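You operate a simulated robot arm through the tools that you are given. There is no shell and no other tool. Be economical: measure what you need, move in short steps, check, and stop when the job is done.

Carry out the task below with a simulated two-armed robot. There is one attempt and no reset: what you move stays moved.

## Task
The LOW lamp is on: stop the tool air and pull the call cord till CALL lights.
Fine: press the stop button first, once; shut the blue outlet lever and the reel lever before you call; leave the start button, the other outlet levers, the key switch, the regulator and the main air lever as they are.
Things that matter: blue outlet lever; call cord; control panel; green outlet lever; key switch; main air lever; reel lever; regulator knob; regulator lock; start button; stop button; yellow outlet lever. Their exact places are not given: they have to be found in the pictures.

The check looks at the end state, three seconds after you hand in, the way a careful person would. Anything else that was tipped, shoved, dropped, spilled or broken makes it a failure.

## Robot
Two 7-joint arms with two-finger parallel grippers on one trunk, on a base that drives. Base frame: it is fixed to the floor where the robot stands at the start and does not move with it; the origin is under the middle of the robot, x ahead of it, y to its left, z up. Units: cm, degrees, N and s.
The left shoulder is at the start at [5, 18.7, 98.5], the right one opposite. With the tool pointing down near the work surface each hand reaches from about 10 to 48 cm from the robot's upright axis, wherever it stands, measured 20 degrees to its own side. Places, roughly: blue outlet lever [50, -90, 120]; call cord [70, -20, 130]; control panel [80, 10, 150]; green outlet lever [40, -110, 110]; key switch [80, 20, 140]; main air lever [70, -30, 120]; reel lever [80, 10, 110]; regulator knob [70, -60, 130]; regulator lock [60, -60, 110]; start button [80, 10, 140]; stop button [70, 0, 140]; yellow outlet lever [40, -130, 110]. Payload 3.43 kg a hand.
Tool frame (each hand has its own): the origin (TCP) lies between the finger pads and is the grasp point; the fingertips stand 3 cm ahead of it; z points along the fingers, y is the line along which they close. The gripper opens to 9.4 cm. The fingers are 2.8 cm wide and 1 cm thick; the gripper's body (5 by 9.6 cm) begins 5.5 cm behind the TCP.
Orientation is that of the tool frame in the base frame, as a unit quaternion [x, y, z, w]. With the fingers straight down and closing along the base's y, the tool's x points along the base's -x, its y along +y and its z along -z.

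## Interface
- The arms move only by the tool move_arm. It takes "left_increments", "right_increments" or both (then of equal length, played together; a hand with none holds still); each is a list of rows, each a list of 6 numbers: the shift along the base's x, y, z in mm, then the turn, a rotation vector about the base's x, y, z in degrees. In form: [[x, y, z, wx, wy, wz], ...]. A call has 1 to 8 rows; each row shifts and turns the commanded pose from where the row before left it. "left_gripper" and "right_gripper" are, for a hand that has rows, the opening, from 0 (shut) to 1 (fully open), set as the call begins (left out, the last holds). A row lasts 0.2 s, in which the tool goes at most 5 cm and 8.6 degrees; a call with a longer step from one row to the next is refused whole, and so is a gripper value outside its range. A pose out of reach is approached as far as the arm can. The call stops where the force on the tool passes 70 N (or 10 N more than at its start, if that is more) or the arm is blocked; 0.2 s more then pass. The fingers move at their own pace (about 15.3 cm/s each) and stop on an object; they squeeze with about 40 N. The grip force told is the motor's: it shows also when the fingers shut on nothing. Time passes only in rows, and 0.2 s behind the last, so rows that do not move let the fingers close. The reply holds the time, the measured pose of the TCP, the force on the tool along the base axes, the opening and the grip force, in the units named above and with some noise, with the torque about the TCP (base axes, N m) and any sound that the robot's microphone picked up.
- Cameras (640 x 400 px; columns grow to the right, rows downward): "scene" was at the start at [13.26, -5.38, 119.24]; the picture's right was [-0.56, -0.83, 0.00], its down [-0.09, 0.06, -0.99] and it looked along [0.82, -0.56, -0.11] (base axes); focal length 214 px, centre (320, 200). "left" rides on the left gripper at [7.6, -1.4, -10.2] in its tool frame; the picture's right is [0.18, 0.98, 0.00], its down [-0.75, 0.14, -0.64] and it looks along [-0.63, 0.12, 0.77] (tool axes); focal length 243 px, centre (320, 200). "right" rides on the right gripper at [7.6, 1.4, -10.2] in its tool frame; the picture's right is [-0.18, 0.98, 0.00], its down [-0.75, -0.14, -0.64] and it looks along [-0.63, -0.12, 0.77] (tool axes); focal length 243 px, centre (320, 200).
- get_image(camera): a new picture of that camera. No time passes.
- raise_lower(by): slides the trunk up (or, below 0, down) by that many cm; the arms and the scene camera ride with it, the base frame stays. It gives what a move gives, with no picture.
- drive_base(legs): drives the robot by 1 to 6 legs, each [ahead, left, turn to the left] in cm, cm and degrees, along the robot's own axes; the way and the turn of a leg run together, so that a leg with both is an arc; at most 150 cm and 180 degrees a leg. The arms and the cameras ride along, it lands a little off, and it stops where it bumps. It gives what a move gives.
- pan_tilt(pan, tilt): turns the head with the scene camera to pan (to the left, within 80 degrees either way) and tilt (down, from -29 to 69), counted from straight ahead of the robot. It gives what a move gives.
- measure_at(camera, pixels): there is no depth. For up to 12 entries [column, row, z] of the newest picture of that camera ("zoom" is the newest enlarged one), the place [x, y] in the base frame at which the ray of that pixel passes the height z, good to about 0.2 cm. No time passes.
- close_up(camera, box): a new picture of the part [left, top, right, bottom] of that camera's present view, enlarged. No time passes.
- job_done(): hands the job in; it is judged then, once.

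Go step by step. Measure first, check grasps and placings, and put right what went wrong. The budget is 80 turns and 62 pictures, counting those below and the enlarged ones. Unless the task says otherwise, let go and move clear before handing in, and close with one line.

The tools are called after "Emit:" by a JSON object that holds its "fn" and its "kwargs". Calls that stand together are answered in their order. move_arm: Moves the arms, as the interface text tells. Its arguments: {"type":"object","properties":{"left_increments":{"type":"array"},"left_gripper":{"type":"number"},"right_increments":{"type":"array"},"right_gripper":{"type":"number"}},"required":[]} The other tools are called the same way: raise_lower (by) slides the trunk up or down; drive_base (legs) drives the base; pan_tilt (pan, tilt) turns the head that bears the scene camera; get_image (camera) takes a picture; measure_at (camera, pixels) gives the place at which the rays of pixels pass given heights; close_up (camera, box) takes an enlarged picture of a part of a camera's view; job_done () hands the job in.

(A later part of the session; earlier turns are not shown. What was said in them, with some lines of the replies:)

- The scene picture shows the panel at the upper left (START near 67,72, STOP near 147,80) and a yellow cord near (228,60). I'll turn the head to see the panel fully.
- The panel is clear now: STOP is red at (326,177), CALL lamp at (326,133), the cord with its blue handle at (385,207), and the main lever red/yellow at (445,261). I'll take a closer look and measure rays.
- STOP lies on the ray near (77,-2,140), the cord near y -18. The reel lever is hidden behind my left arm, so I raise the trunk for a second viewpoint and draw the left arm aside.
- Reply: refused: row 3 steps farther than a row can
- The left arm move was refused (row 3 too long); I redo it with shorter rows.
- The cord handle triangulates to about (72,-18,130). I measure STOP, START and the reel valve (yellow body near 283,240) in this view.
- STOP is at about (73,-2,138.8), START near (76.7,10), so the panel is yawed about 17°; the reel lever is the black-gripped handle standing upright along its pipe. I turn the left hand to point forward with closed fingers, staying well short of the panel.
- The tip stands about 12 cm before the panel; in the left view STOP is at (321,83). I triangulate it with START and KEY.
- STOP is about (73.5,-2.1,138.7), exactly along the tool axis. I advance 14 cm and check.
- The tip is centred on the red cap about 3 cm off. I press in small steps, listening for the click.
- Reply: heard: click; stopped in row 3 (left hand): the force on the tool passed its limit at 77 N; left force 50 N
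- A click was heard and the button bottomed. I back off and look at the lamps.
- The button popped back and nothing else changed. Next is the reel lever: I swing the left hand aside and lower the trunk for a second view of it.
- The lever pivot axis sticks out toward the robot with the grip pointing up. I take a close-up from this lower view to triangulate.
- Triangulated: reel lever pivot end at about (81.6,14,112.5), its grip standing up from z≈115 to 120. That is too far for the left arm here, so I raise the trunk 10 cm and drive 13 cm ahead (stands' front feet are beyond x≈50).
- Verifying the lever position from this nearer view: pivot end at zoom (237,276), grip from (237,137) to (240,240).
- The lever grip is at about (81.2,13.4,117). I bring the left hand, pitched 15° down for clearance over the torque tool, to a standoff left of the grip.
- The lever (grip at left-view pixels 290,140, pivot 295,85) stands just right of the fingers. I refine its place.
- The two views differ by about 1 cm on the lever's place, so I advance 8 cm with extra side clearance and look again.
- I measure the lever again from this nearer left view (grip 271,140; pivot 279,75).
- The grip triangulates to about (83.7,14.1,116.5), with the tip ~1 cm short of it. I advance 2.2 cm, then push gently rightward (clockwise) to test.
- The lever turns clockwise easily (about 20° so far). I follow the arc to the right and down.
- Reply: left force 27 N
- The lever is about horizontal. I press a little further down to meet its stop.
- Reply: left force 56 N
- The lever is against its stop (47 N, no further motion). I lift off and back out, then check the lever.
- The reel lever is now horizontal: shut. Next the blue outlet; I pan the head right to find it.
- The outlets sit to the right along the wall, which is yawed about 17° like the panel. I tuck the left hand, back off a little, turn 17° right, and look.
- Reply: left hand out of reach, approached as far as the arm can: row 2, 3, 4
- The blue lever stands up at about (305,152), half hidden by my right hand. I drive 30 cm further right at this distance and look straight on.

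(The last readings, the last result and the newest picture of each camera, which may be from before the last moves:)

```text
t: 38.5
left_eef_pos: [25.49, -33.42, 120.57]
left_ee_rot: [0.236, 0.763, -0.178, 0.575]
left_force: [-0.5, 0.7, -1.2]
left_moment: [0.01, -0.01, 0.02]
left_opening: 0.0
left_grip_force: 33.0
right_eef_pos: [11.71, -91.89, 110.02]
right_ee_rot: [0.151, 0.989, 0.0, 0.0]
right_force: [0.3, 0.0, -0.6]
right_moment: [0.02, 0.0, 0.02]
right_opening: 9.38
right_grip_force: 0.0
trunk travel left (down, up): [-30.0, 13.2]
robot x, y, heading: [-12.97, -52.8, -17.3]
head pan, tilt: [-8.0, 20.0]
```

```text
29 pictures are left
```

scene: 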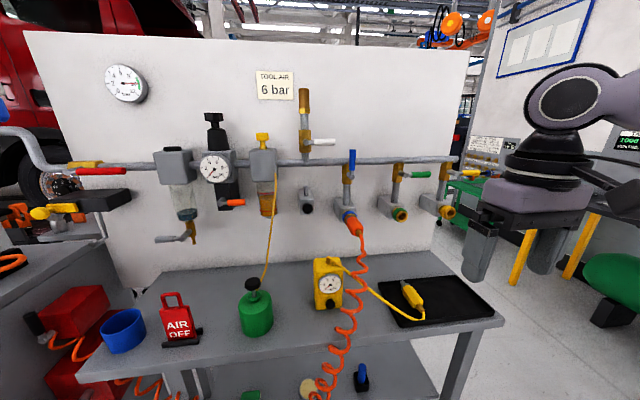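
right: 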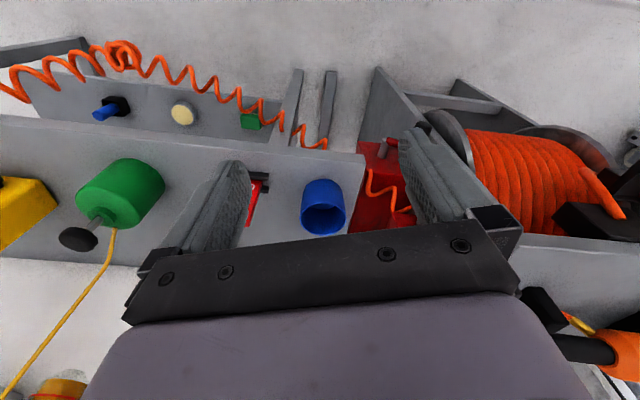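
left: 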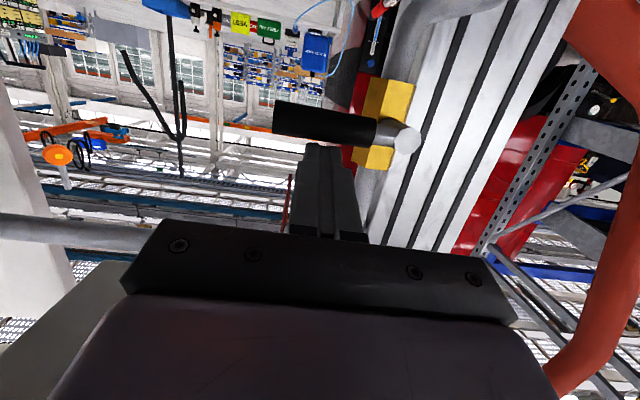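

Green, yellow and white outlet levers all point right (shut) while blue at (352,160) stands up along its pipe (open); so blue turns clockwise like the reel. I take a close-up and then a raised view to triangulate.

Emit:
{"fn": "close_up", "kwargs": {"camera": "scene", "box": [288, 130, 416, 210]}}

Emit:
{"fn": "measure_at", "kwargs": {"camera": "zoom", "pixels": [[320, 200, 115], [320, 200, 120]]}}

Emit:
{"fn": "raise_lower", "kwargs": {"by": 12}}

Emit:
{"fn": "close_up", "kwargs": {"camera": "scene", "box": [288, 150, 416, 230]}}

Emit:
{"fn": "measure_at", "kwargs": {"camera": "zoom", "pixels": [[320, 200, 115], [320, 200, 120]]}}

```text
5.00 times, centred on (352, 170) of scene
```

zoom: 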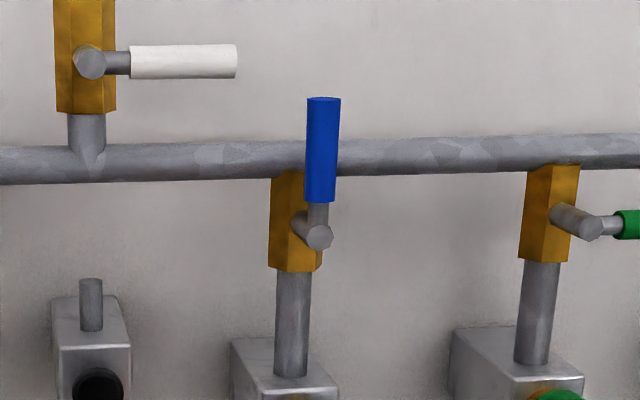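

```text
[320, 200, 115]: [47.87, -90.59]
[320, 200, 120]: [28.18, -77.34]
```

```text
t: 40.0
left_eef_pos: [25.41, -33.28, 132.63]
left_ee_rot: [0.236, 0.763, -0.177, 0.575]
left_force: [0.4, 0.0, -0.7]
left_moment: [-0.02, -0.01, -0.01]
left_opening: 0.0
left_grip_force: 32.8
right_eef_pos: [11.71, -91.94, 122.02]
right_ee_rot: [0.151, 0.988, -0.001, 0.0]
right_force: [0.0, 0.9, 0.0]
right_moment: [0.02, -0.02, -0.01]
right_opening: 9.4
right_grip_force: 0.1
trunk travel left (down, up): [-42.0, 1.2]
robot x, y, heading: [-12.86, -52.8, -17.4]
head pan, tilt: [-8.0, 20.0]
```

```text
5.00 times, centred on (352, 190) of scene
```

zoom: 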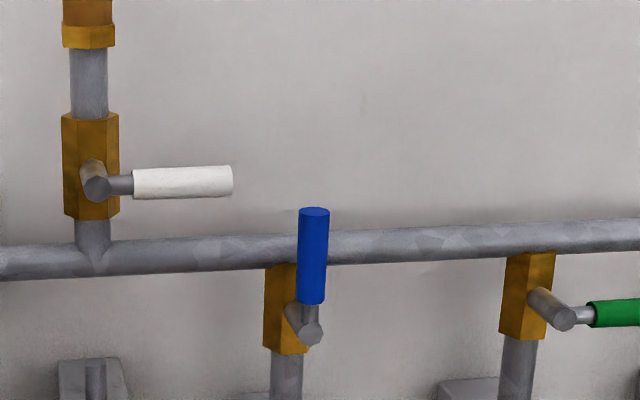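

```text
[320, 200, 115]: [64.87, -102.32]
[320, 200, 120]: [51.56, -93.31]
```

I measure the blue lever in the raised zoom: pivot end (310,333), grip (313,212)-(311,300).

Emit:
{"fn": "measure_at", "kwargs": {"camera": "zoom", "pixels": [[310, 333, 112], [310, 333, 112.5], [310, 333, 113], [311, 300, 114.5], [313, 213, 119.5], [313, 213, 119], [280, 330, 112.5]]}}

```text
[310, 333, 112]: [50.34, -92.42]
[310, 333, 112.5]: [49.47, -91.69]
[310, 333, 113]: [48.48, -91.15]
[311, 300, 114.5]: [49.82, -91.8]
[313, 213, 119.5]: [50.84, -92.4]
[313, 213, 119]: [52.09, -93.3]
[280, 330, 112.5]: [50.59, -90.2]
```

The blue pivot is at about (49.8,-92,112.4) with the grip above it to z≈119.7, same make as the reel lever. I drive 8 cm ahead, then turn the right hand forward (pitched 30° down, fingers shut) to a standoff left of the grip.

Emit:
{"fn": "drive_base", "kwargs": {"legs": [[8, 0, 0]]}}

Emit:
{"fn": "move_arm", "kwargs": {"right_increments": [[0, 0, 10, -2.2, -7.17, 0], [0, 0, 10, -2.2, -7.17, 0], [10, 5, 0, -2.2, -7.17, 0], [30, 10, -5, -2.2, -7.17, 0], [35, 15, -10, -2.2, -7.17, 0], [40, 15, -15, -2.2, -7.17, 0], [40, 15, -15, -2.2, -7.17, 0], [35, 15, -15, -2.2, -7.17, 0]], "right_gripper": 0}}

Emit:
{"fn": "get_image", "kwargs": {"camera": "right"}}

Emit:
{"fn": "get_image", "kwargs": {"camera": "scene"}}

```text
t: 41.0
left_eef_pos: [33.05, -35.61, 132.49]
left_ee_rot: [0.236, 0.763, -0.177, 0.575]
left_force: [0.3, -0.2, -0.1]
left_moment: [0.01, -0.02, -0.01]
left_opening: 0.0
left_grip_force: 32.8
right_eef_pos: [19.4, -94.17, 122.05]
right_ee_rot: [0.15, 0.989, 0.0, 0.0]
right_force: [0.6, -0.5, -0.5]
right_moment: [0.03, 0.04, -0.01]
right_opening: 9.38
right_grip_force: 0.0
trunk travel left (down, up): [-42.0, 1.2]
robot x, y, heading: [-5.66, -54.91, -17.2]
head pan, tilt: [-8.0, 20.0]
```

```text
t: 42.8
left_eef_pos: [33.02, -35.54, 132.55]
left_ee_rot: [0.235, 0.763, -0.178, 0.575]
left_force: [0.3, 0.3, 0.5]
left_moment: [0.0, -0.03, -0.01]
left_opening: 0.02
left_grip_force: 32.6
right_eef_pos: [38.19, -86.46, 117.94]
right_ee_rot: [0.129, 0.856, -0.073, 0.495]
right_force: [-0.5, 0.4, 0.2]
right_moment: [-0.02, 0.03, 0.0]
right_opening: 0.0
right_grip_force: 32.7
trunk travel left (down, up): [-42.0, 1.2]
robot x, y, heading: [-5.78, -55.06, -17.2]
head pan, tilt: [-8.0, 20.0]
```

```text
26 pictures are left
```

right: 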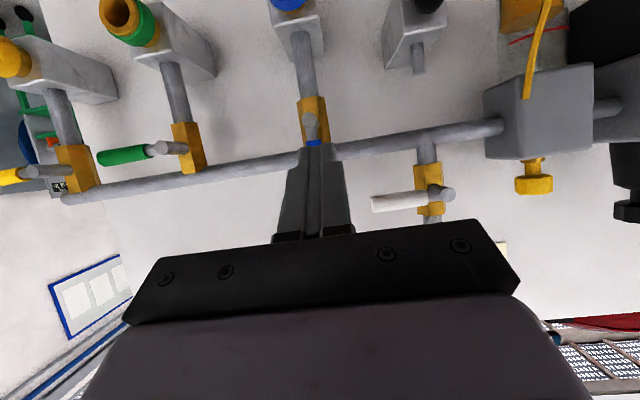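

```text
25 pictures are left
```

scene: 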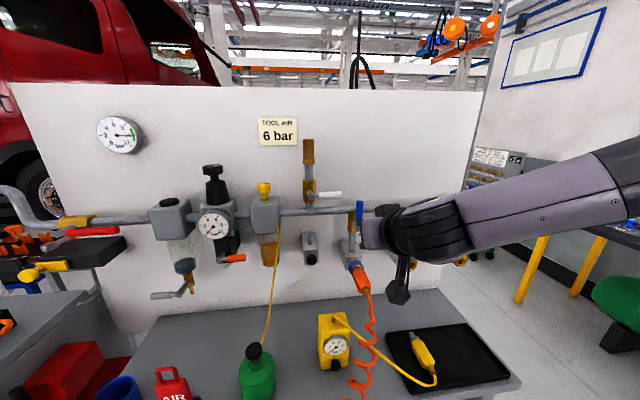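

In the right view the pivot is at (311,128), directly behind the fingertips. I measure that ray against my estimate.

Emit:
{"fn": "measure_at", "kwargs": {"camera": "right", "pixels": [[311, 128, 112.4], [312, 143, 114.5], [375, 202, 122], [450, 193, 122], [313, 150, 116.4]]}}

Emit:
{"fn": "measure_at", "kwargs": {"camera": "scene", "pixels": [[359, 203, 119.7], [359, 218, 115.5]]}}

```text
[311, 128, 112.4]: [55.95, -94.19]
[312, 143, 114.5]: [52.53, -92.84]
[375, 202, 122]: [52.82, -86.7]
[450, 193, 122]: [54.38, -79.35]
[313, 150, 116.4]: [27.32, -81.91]
```

```text
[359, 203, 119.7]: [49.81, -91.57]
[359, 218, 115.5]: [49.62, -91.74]
```

Both views agree: grip at about (50,-91.8). I shift 2.3 cm left and go ahead to just before the grip, then look.

Emit:
{"fn": "move_arm", "kwargs": {"right_increments": [[6.7, 22, 0, 0, 0, 0], [28, -8.5, -2, 0, 0, 0], [28, -8.5, 0, 0, 0, 0], [20, -6, 0, 0, 0, 0], [0, 0, 0, 0, 0, 0]]}}

Emit:
{"fn": "get_image", "kwargs": {"camera": "right"}}

```text
t: 44.0
left_eef_pos: [32.87, -35.57, 132.55]
left_ee_rot: [0.234, 0.763, -0.176, 0.576]
left_force: [0.3, -0.7, -0.3]
left_moment: [0.01, 0.0, 0.0]
left_opening: 0.0
left_grip_force: 32.7
right_eef_pos: [46.49, -86.88, 117.88]
right_ee_rot: [0.13, 0.856, -0.074, 0.494]
right_force: [-0.7, -0.6, 0.0]
right_moment: [0.0, 0.02, -0.01]
right_opening: 0.0
right_grip_force: 32.6
trunk travel left (down, up): [-42.0, 1.2]
robot x, y, heading: [-5.76, -55.01, -17.1]
head pan, tilt: [-8.0, 20.0]
```

```text
24 pictures are left
```

right: 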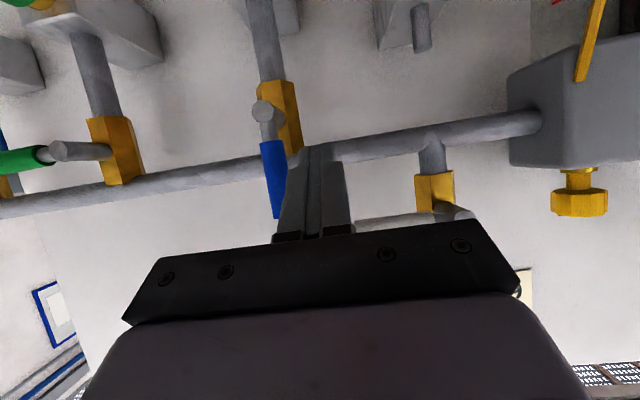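

The blue grip is to the right of the fingers (image left, 272,180) with clear side room. I advance 3 cm and start pushing right.

Emit:
{"fn": "move_arm", "kwargs": {"right_increments": [[14.5, -4.4, -1.5, 0, 0, 0], [14.5, -4.4, -1.5, 0, 0, 0], [-3, -10, 0, 0, 0, 0], [-2.5, -8, 0, 0, 0, 0], [-2.5, -8, 0, 0, 0, 0]]}}

Emit:
{"fn": "get_image", "kwargs": {"camera": "right"}}

```text
t: 45.2
left_eef_pos: [32.87, -35.49, 132.63]
left_ee_rot: [0.235, 0.763, -0.178, 0.575]
left_force: [0.0, -0.8, -0.5]
left_moment: [0.01, -0.02, 0.01]
left_opening: 0.02
left_grip_force: 33.3
right_eef_pos: [47.38, -91.07, 117.7]
right_ee_rot: [0.129, 0.857, -0.073, 0.493]
right_force: [-2.4, 10.7, -1.8]
right_moment: [0.27, 0.1, 0.12]
right_opening: 0.02
right_grip_force: 32.4
right hand out of reach, approached as far as the arm can: row 1, 2
trunk travel left (down, up): [-42.0, 1.2]
robot x, y, heading: [-5.9, -55.49, -17.1]
head pan, tilt: [-8.0, 20.0]
```

```text
23 pictures are left
```

right: 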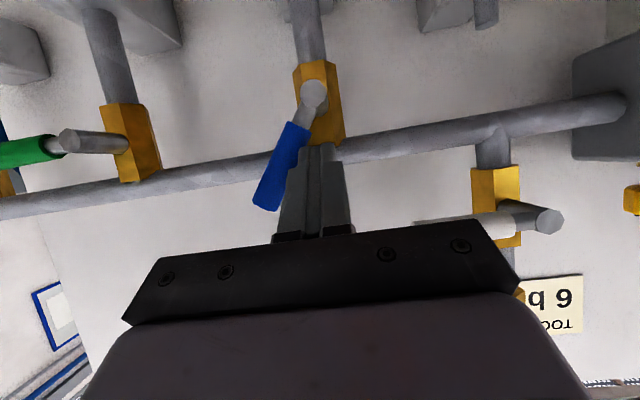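

The blue lever is turning (about 25°) though the arm is near its reach. I follow the arc right and down.

Emit:
{"fn": "move_arm", "kwargs": {"right_increments": [[-2.6, -8.6, 5, 0, 0, 0], [-2.9, -9.6, 2, 0, 0, 0], [-2.9, -9.6, -2, 0, 0, 0], [-2.6, -8.6, -7, 0, 0, 0], [-2, -6.7, -7, 0, 0, 0], [-0.6, -2, -6, 0, 0, 0], [0, 0, -4, 0, 0, 0]]}}

Emit:
{"fn": "get_image", "kwargs": {"camera": "right"}}

```text
t: 46.8
left_eef_pos: [32.84, -35.68, 132.6]
left_ee_rot: [0.235, 0.762, -0.178, 0.576]
left_force: [0.6, 0.6, 0.7]
left_moment: [0.01, -0.02, -0.02]
left_opening: 0.0
left_grip_force: 33.4
right_eef_pos: [46.01, -95.76, 116.01]
right_ee_rot: [0.131, 0.855, -0.075, 0.496]
right_force: [-3.0, -0.4, 5.4]
right_moment: [0.02, -0.04, -0.08]
right_opening: 0.0
right_grip_force: 33.0
trunk travel left (down, up): [-42.0, 1.2]
robot x, y, heading: [-5.69, -54.9, -17.5]
head pan, tilt: [-8.0, 20.0]
```

```text
22 pictures are left
```

right: 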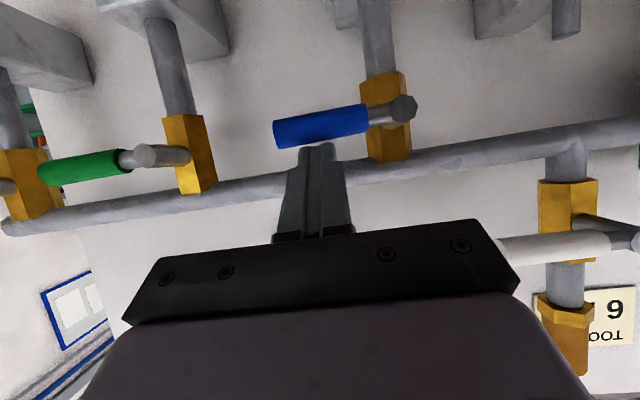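

The blue lever is nearly level and parallel with green. I press down a few mm more to seat it at its stop.

Emit:
{"fn": "move_arm", "kwargs": {"right_increments": [[0, 0, -4, 0, 0, 0], [0, 0, -4, 0, 0, 0], [0, 0, -3, 0, 0, 0], [0, 0, -3, 0, 0, 0], [0, 0, 0, 0, 0, 0]]}}

Emit:
{"fn": "get_image", "kwargs": {"camera": "right"}}

```text
t: 48.0
left_eef_pos: [32.51, -35.55, 132.7]
left_ee_rot: [0.235, 0.762, -0.177, 0.578]
left_force: [0.8, -0.2, -0.3]
left_moment: [-0.02, 0.0, 0.0]
left_opening: 0.0
left_grip_force: 33.2
right_eef_pos: [46.07, -95.69, 115.77]
right_ee_rot: [0.131, 0.849, -0.077, 0.506]
right_force: [-7.8, -8.2, 41.8]
right_moment: [-0.42, -0.58, -0.24]
right_opening: 0.0
right_grip_force: 33.1
trunk travel left (down, up): [-42.0, 1.2]
robot x, y, heading: [-5.56, -55.42, -16.9]
head pan, tilt: [-8.0, 20.0]
```

```text
21 pictures are left
```

right: 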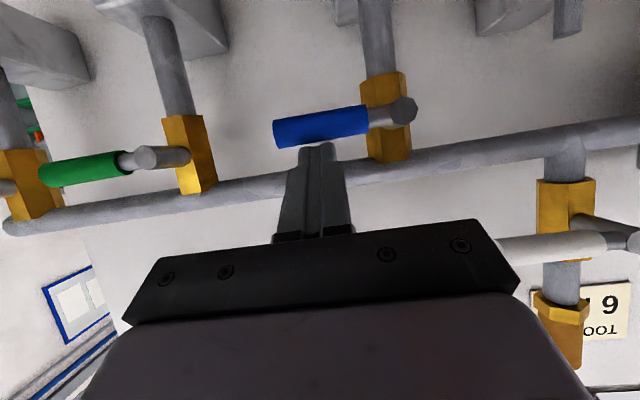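

The lever is firm at its stop (42 N). I lift off, retract the right hand and inspect from the scene camera.

Emit:
{"fn": "move_arm", "kwargs": {"right_increments": [[0, 0, 18, 0, 0, 0], [-30, 9, 0, 0, 0, 0], [-40, 12, 5, 0, 0, 0], [-40, 12, 5, 0, 0, 0], [-40, 12, 0, 0, 0, 0], [-30, 9, 0, 0, 0, 0]]}}

Emit:
{"fn": "get_image", "kwargs": {"camera": "scene"}}

```text
t: 49.4
left_eef_pos: [32.9, -35.56, 132.61]
left_ee_rot: [0.235, 0.763, -0.177, 0.575]
left_force: [-0.4, 0.4, 0.2]
left_moment: [-0.03, 0.0, 0.0]
left_opening: 0.0
left_grip_force: 32.6
right_eef_pos: [28.03, -90.32, 117.12]
right_ee_rot: [0.13, 0.856, -0.074, 0.494]
right_force: [0.1, 0.0, 0.4]
right_moment: [0.0, 0.0, -0.02]
right_opening: 0.0
right_grip_force: 32.7
trunk travel left (down, up): [-42.0, 1.2]
robot x, y, heading: [-5.87, -54.92, -17.0]
head pan, tilt: [-8.0, 20.0]
```

```text
20 pictures are left
```

scene: 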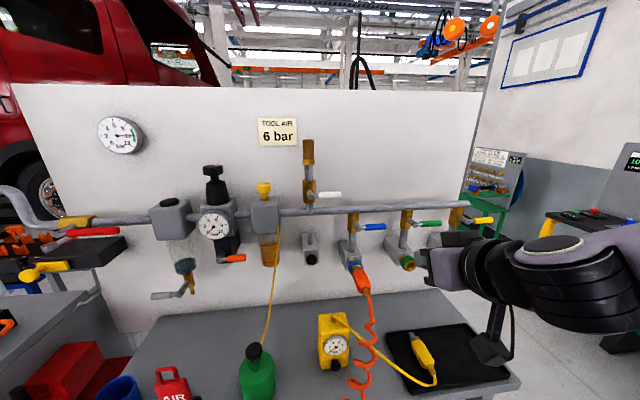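

Blue now points right like its shut neighbours. I drive 40 cm left to face the cord with the left hand.

Emit:
{"fn": "drive_base", "kwargs": {"legs": [[-3, 0, 0], [0, 41, 0]]}}

Emit:
{"fn": "pan_tilt", "kwargs": {"pan": 10, "tilt": 0}}

Emit:
{"fn": "get_image", "kwargs": {"camera": "scene"}}

```text
t: 54.1
left_eef_pos: [42.92, 4.42, 132.65]
left_ee_rot: [0.241, 0.761, -0.181, 0.574]
left_force: [-0.1, 0.9, 0.0]
left_moment: [-0.02, 0.0, -0.01]
left_opening: 0.0
left_grip_force: 32.9
right_eef_pos: [37.45, -50.42, 117.12]
right_ee_rot: [0.135, 0.855, -0.076, 0.494]
right_force: [-0.1, -0.5, 0.9]
right_moment: [-0.02, 0.01, -0.03]
right_opening: 0.05
right_grip_force: 33.3
trunk travel left (down, up): [-42.0, 1.2]
robot x, y, heading: [4.09, -14.49, -17.9]
head pan, tilt: [-8.0, 20.0]
```

```text
t: 54.9
left_eef_pos: [42.84, 4.28, 132.63]
left_ee_rot: [0.24, 0.761, -0.181, 0.574]
left_force: [0.4, 0.3, -0.1]
left_moment: [0.01, 0.0, 0.03]
left_opening: 0.0
left_grip_force: 33.1
right_eef_pos: [37.45, -50.44, 117.1]
right_ee_rot: [0.136, 0.855, -0.077, 0.494]
right_force: [-0.7, 0.6, 0.2]
right_moment: [0.01, 0.0, 0.04]
right_opening: 0.02
right_grip_force: 32.9
trunk travel left (down, up): [-42.0, 1.2]
robot x, y, heading: [3.87, -14.7, -17.9]
head pan, tilt: [10.0, 0.0]
```

```text
19 pictures are left
```

scene: 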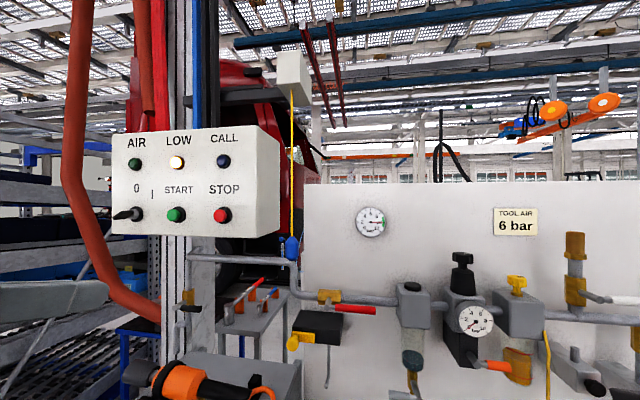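

The cord handle is at (291,247). I measure it and turn the left hand 18° leftward to face straight, opening the gripper.

Emit:
{"fn": "measure_at", "kwargs": {"camera": "scene", "pixels": [[291, 248, 129.5], [291, 248, 130], [291, 248, 130.5], [291, 236, 133], [291, 260, 127], [290, 105, 175]]}}

Emit:
{"fn": "move_arm", "kwargs": {"left_increments": [[5, -20, 0, 0, 0, 6], [10, -25, 0, 0, 0, 6], [10, -25, 0, 0, 0, 6], [20, -20, 0, 0, 0, 0], [0, 0, 0, 0, 0, 0]], "left_gripper": 1}}

Emit:
{"fn": "get_image", "kwargs": {"camera": "left"}}

```text
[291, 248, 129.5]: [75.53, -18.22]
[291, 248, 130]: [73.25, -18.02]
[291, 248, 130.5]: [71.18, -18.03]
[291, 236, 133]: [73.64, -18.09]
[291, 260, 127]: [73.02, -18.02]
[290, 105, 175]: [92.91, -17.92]
```

```text
t: 56.1
left_eef_pos: [47.84, -4.37, 133.55]
left_ee_rot: [0.117, 0.79, -0.089, 0.596]
left_force: [-0.6, -0.1, -1.2]
left_moment: [0.0, 0.0, -0.02]
left_opening: 9.41
left_grip_force: 0.1
left hand out of reach, approached as far as the arm can: row 1
right_eef_pos: [37.36, -50.4, 117.08]
right_ee_rot: [0.136, 0.856, -0.077, 0.494]
right_force: [0.5, -1.0, -0.3]
right_moment: [-0.01, -0.01, -0.04]
right_opening: 0.01
right_grip_force: 32.9
trunk travel left (down, up): [-42.0, 1.2]
robot x, y, heading: [3.99, -14.38, -17.9]
head pan, tilt: [10.0, 0.0]
```

```text
18 pictures are left
```

left: 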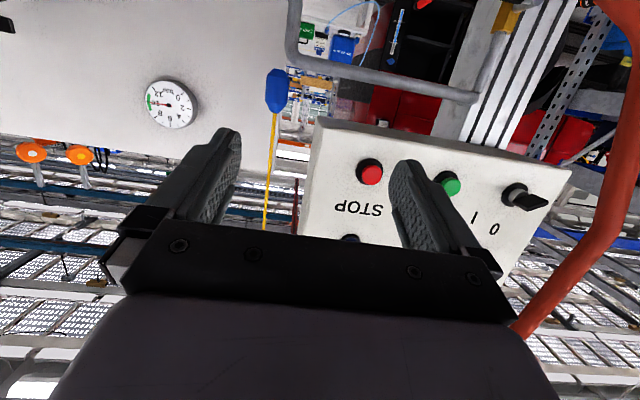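

The handle is at about (72.7,-18,130), spanning z 127–133. I narrow the opening to ~6.5 cm and go to a standoff 10 cm before it, slightly low to clear the panel's corner.

Emit:
{"fn": "move_arm", "kwargs": {"left_increments": [[29, -21, -9, 0, 0, 0], [29, -21, -9, 0, 0, 0], [29, -22, -9, 0, 0, 0], [29, -22, -8, 0, 0, 0], [29, -22, -8, 0, 0, 0], [0, 0, 0, 0, 0, 0]], "left_gripper": 0.69}}

Emit:
{"fn": "get_image", "kwargs": {"camera": "left"}}

```text
t: 57.5
left_eef_pos: [62.47, -15.45, 129.16]
left_ee_rot: [0.119, 0.789, -0.09, 0.596]
left_force: [0.3, -0.7, 0.3]
left_moment: [0.0, -0.04, -0.01]
left_opening: 6.51
left_grip_force: 0.1
right_eef_pos: [37.33, -50.35, 117.23]
right_ee_rot: [0.135, 0.855, -0.076, 0.495]
right_force: [1.3, -0.2, -0.1]
right_moment: [0.02, -0.01, 0.0]
right_opening: 0.03
right_grip_force: 33.0
trunk travel left (down, up): [-42.0, 1.2]
robot x, y, heading: [3.55, -14.67, -17.9]
head pan, tilt: [10.0, 0.0]
```

```text
17 pictures are left
```

left: 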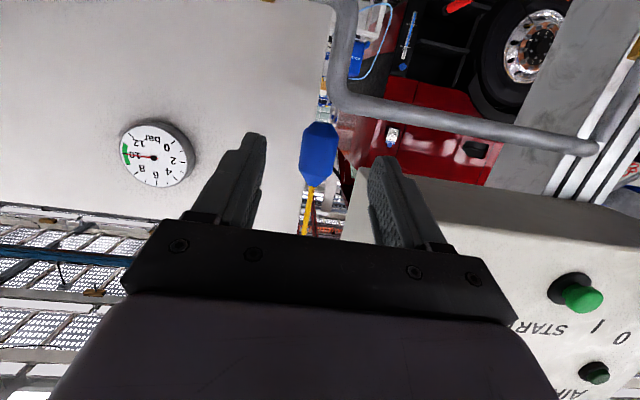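

The handle (320,150) sits centred between the fingers. I cross-check its range, then advance.

Emit:
{"fn": "measure_at", "kwargs": {"camera": "left", "pixels": [[320, 152, 130], [320, 152, 129.5], [312, 185, 133]]}}

Emit:
{"fn": "move_arm", "kwargs": {"left_increments": [[32, -9.7, 0, 0, 0, 0], [32, -9.7, 0, 0, 0, 0], [0, 0, 0, 0, 0, 0]]}}

Emit:
{"fn": "get_image", "kwargs": {"camera": "left"}}

```text
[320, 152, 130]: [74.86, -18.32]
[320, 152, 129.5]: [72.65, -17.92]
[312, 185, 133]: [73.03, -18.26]
```

```text
t: 58.3
left_eef_pos: [68.76, -17.41, 129.0]
left_ee_rot: [0.118, 0.789, -0.089, 0.596]
left_force: [-0.3, 0.2, -0.1]
left_moment: [0.0, 0.01, 0.01]
left_opening: 6.49
left_grip_force: 0.0
right_eef_pos: [37.43, -50.41, 117.14]
right_ee_rot: [0.135, 0.856, -0.076, 0.494]
right_force: [0.4, -0.5, -0.6]
right_moment: [0.01, 0.01, -0.01]
right_opening: 0.02
right_grip_force: 32.8
trunk travel left (down, up): [-42.0, 1.2]
robot x, y, heading: [4.03, -14.53, -18.0]
head pan, tilt: [10.0, 0.0]
```

```text
16 pictures are left
```

left: 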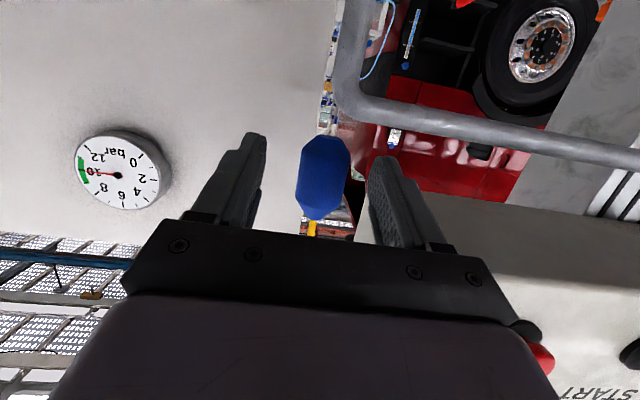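

The handle is between the fingertips; I advance the last 4 cm and close.

Emit:
{"fn": "move_arm", "kwargs": {"left_increments": [[19, -5.8, 0, 0, 0, 0], [19, -5.8, 0, 0, 0, 0], [0, 0, 0, 0, 0, 0]]}}

Emit:
{"fn": "move_arm", "kwargs": {"left_increments": [[0, 0, 0, 0, 0, 0], [0, 0, 0, 0, 0, 0], [0, 0, 0, 0, 0, 0]], "left_gripper": 0}}

Emit:
{"fn": "get_image", "kwargs": {"camera": "left"}}

```text
t: 59.1
left_eef_pos: [72.65, -18.41, 129.13]
left_ee_rot: [0.118, 0.79, -0.089, 0.595]
left_force: [-0.5, -1.0, 0.2]
left_moment: [0.02, 0.0, 0.01]
left_opening: 6.5
left_grip_force: 0.0
right_eef_pos: [37.43, -50.38, 117.1]
right_ee_rot: [0.136, 0.856, -0.076, 0.493]
right_force: [0.6, -0.4, -0.1]
right_moment: [0.02, 0.02, 0.03]
right_opening: 0.01
right_grip_force: 33.2
trunk travel left (down, up): [-42.0, 1.2]
robot x, y, heading: [4.31, -14.13, -17.9]
head pan, tilt: [10.0, 0.0]
```

```text
t: 59.9
left_eef_pos: [72.79, -18.08, 129.11]
left_ee_rot: [0.117, 0.79, -0.089, 0.595]
left_force: [3.6, 8.7, 0.1]
left_moment: [-0.01, 0.0, 0.09]
left_opening: 3.51
left_grip_force: 45.1
right_eef_pos: [37.41, -50.24, 117.23]
right_ee_rot: [0.134, 0.855, -0.077, 0.494]
right_force: [0.5, 0.8, -0.2]
right_moment: [0.03, 0.02, -0.03]
right_opening: 0.0
right_grip_force: 32.7
trunk travel left (down, up): [-42.0, 1.2]
robot x, y, heading: [3.98, -14.75, -18.0]
head pan, tilt: [10.0, 0.0]
```

```text
15 pictures are left
```

left: 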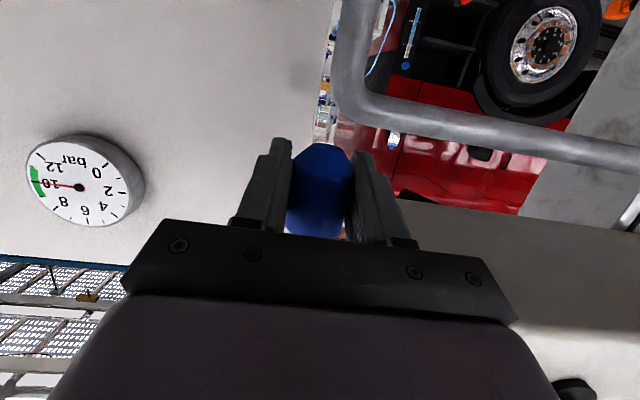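

The handle is gripped (3.5 cm, 45 N). I pull straight down in small steps, listening.

Emit:
{"fn": "move_arm", "kwargs": {"left_increments": [[0, 0, -8, 0, 0, 0], [0, 0, -8, 0, 0, 0], [0, 0, -8, 0, 0, 0], [0, 0, 0, 0, 0, 0]]}}

Emit:
{"fn": "close_up", "kwargs": {"camera": "scene", "box": [90, 100, 330, 250]}}

```text
t: 60.9
left_eef_pos: [72.69, -18.08, 126.89]
left_ee_rot: [0.117, 0.789, -0.09, 0.597]
left_force: [2.5, 15.5, 4.1]
left_moment: [-0.02, -0.07, 0.14]
left_opening: 3.5
left_grip_force: 44.8
right_eef_pos: [37.44, -50.24, 117.2]
right_ee_rot: [0.134, 0.855, -0.077, 0.494]
right_force: [-0.6, 0.1, -0.5]
right_moment: [0.0, 0.01, 0.0]
right_opening: 0.0
right_grip_force: 33.1
trunk travel left (down, up): [-42.0, 1.2]
robot x, y, heading: [3.9, -14.31, -18.0]
head pan, tilt: [10.0, 0.0]
```

```text
2.67 times, centred on (210, 175) of scene
```

zoom: 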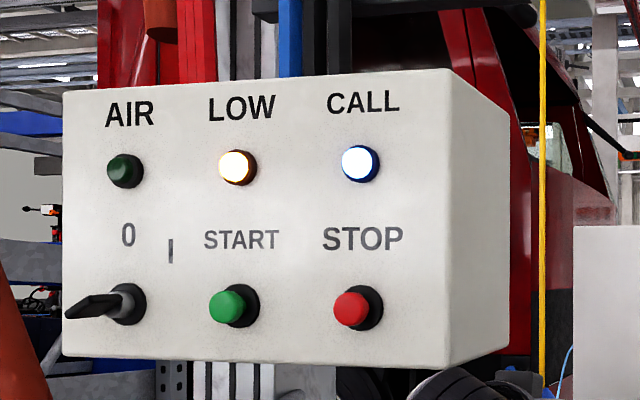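

CALL is lit. I ease the handle back up, open, and back straight out.

Emit:
{"fn": "move_arm", "kwargs": {"left_increments": [[0, 0, 8, 0, 0, 0], [0, 0, 8, 0, 0, 0], [0, 0, 6, 0, 0, 0], [0, 0, 0, 0, 0, 0]]}}

Emit:
{"fn": "move_arm", "kwargs": {"left_increments": [[0, 0, 0, 0, 0, 0], [0, 0, 0, 0, 0, 0]], "left_gripper": 0.69}}

Emit:
{"fn": "move_arm", "kwargs": {"left_increments": [[-20, 6, 0, 0, 0, 0], [-30, 9, 0, 0, 0, 0], [-40, 12, 0, 0, 0, 0], [-40, 12, 0, 0, 0, 0], [-40, 12, 0, 0, 0, 0], [0, 0, 0, 0, 0, 0]]}}

Emit:
{"fn": "get_image", "kwargs": {"camera": "scene"}}

Emit:
{"fn": "close_up", "kwargs": {"camera": "scene", "box": [90, 100, 330, 250]}}

```text
t: 61.9
left_eef_pos: [72.73, -18.17, 128.97]
left_ee_rot: [0.117, 0.789, -0.09, 0.596]
left_force: [-2.1, 17.0, 0.7]
left_moment: [0.05, 0.1, 0.09]
left_opening: 3.52
left_grip_force: 45.0
right_eef_pos: [37.45, -50.1, 117.2]
right_ee_rot: [0.134, 0.855, -0.078, 0.495]
right_force: [0.2, -0.5, 1.1]
right_moment: [0.0, 0.0, 0.01]
right_opening: 0.0
right_grip_force: 32.8
trunk travel left (down, up): [-42.0, 1.2]
robot x, y, heading: [3.92, -14.55, -18.2]
head pan, tilt: [10.0, 0.0]
```

```text
t: 62.5
left_eef_pos: [72.61, -18.47, 128.88]
left_ee_rot: [0.119, 0.79, -0.09, 0.595]
left_force: [-0.3, 0.2, -1.1]
left_moment: [0.06, 0.0, 0.02]
left_opening: 6.48
left_grip_force: 0.1
right_eef_pos: [37.49, -50.42, 117.09]
right_ee_rot: [0.136, 0.855, -0.077, 0.494]
right_force: [-0.2, -0.4, 0.1]
right_moment: [-0.01, -0.05, 0.0]
right_opening: 0.0
right_grip_force: 33.2
trunk travel left (down, up): [-42.0, 1.2]
robot x, y, heading: [4.3, -14.36, -18.0]
head pan, tilt: [10.0, 0.0]
```

```text
t: 63.9
left_eef_pos: [55.71, -13.24, 128.75]
left_ee_rot: [0.118, 0.79, -0.089, 0.595]
left_force: [-0.7, 1.0, 0.3]
left_moment: [0.0, -0.01, -0.01]
left_opening: 6.48
left_grip_force: 0.0
right_eef_pos: [37.42, -50.49, 117.11]
right_ee_rot: [0.135, 0.855, -0.076, 0.495]
right_force: [0.3, -0.2, 1.0]
right_moment: [-0.02, 0.02, 0.02]
right_opening: 0.02
right_grip_force: 32.8
trunk travel left (down, up): [-42.0, 1.2]
robot x, y, heading: [4.03, -14.47, -18.2]
head pan, tilt: [10.0, 0.0]
```

```text
13 pictures are left
```

scene: 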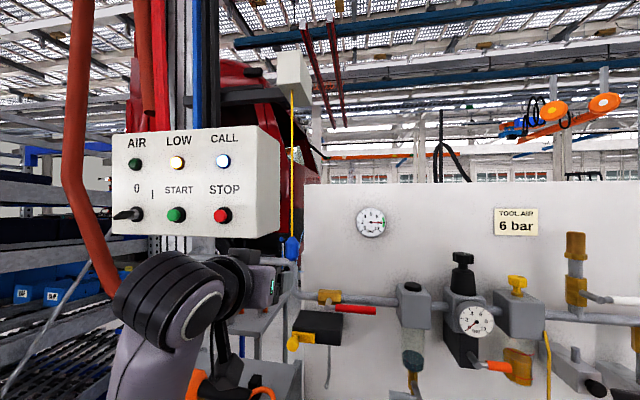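

```text
2.67 times, centred on (210, 175) of scene
```

zoom: 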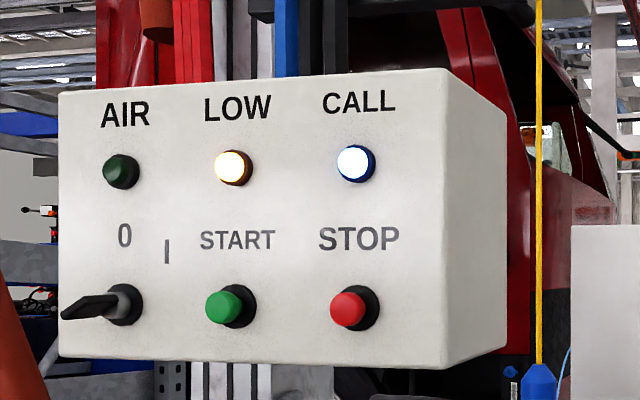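

CALL stays lit after release. The cord hangs free, the key, main lever and start button look unchanged, and both hands are clear, so I hand in.

Emit:
{"fn": "job_done", "kwargs": {}}

```text
The job is handed in.
```

The job is handed in: I pressed STOP once (one click heard), shut the reel and blue outlet levers to their stops, then pulled the cord. CALL was still lit after I let go.
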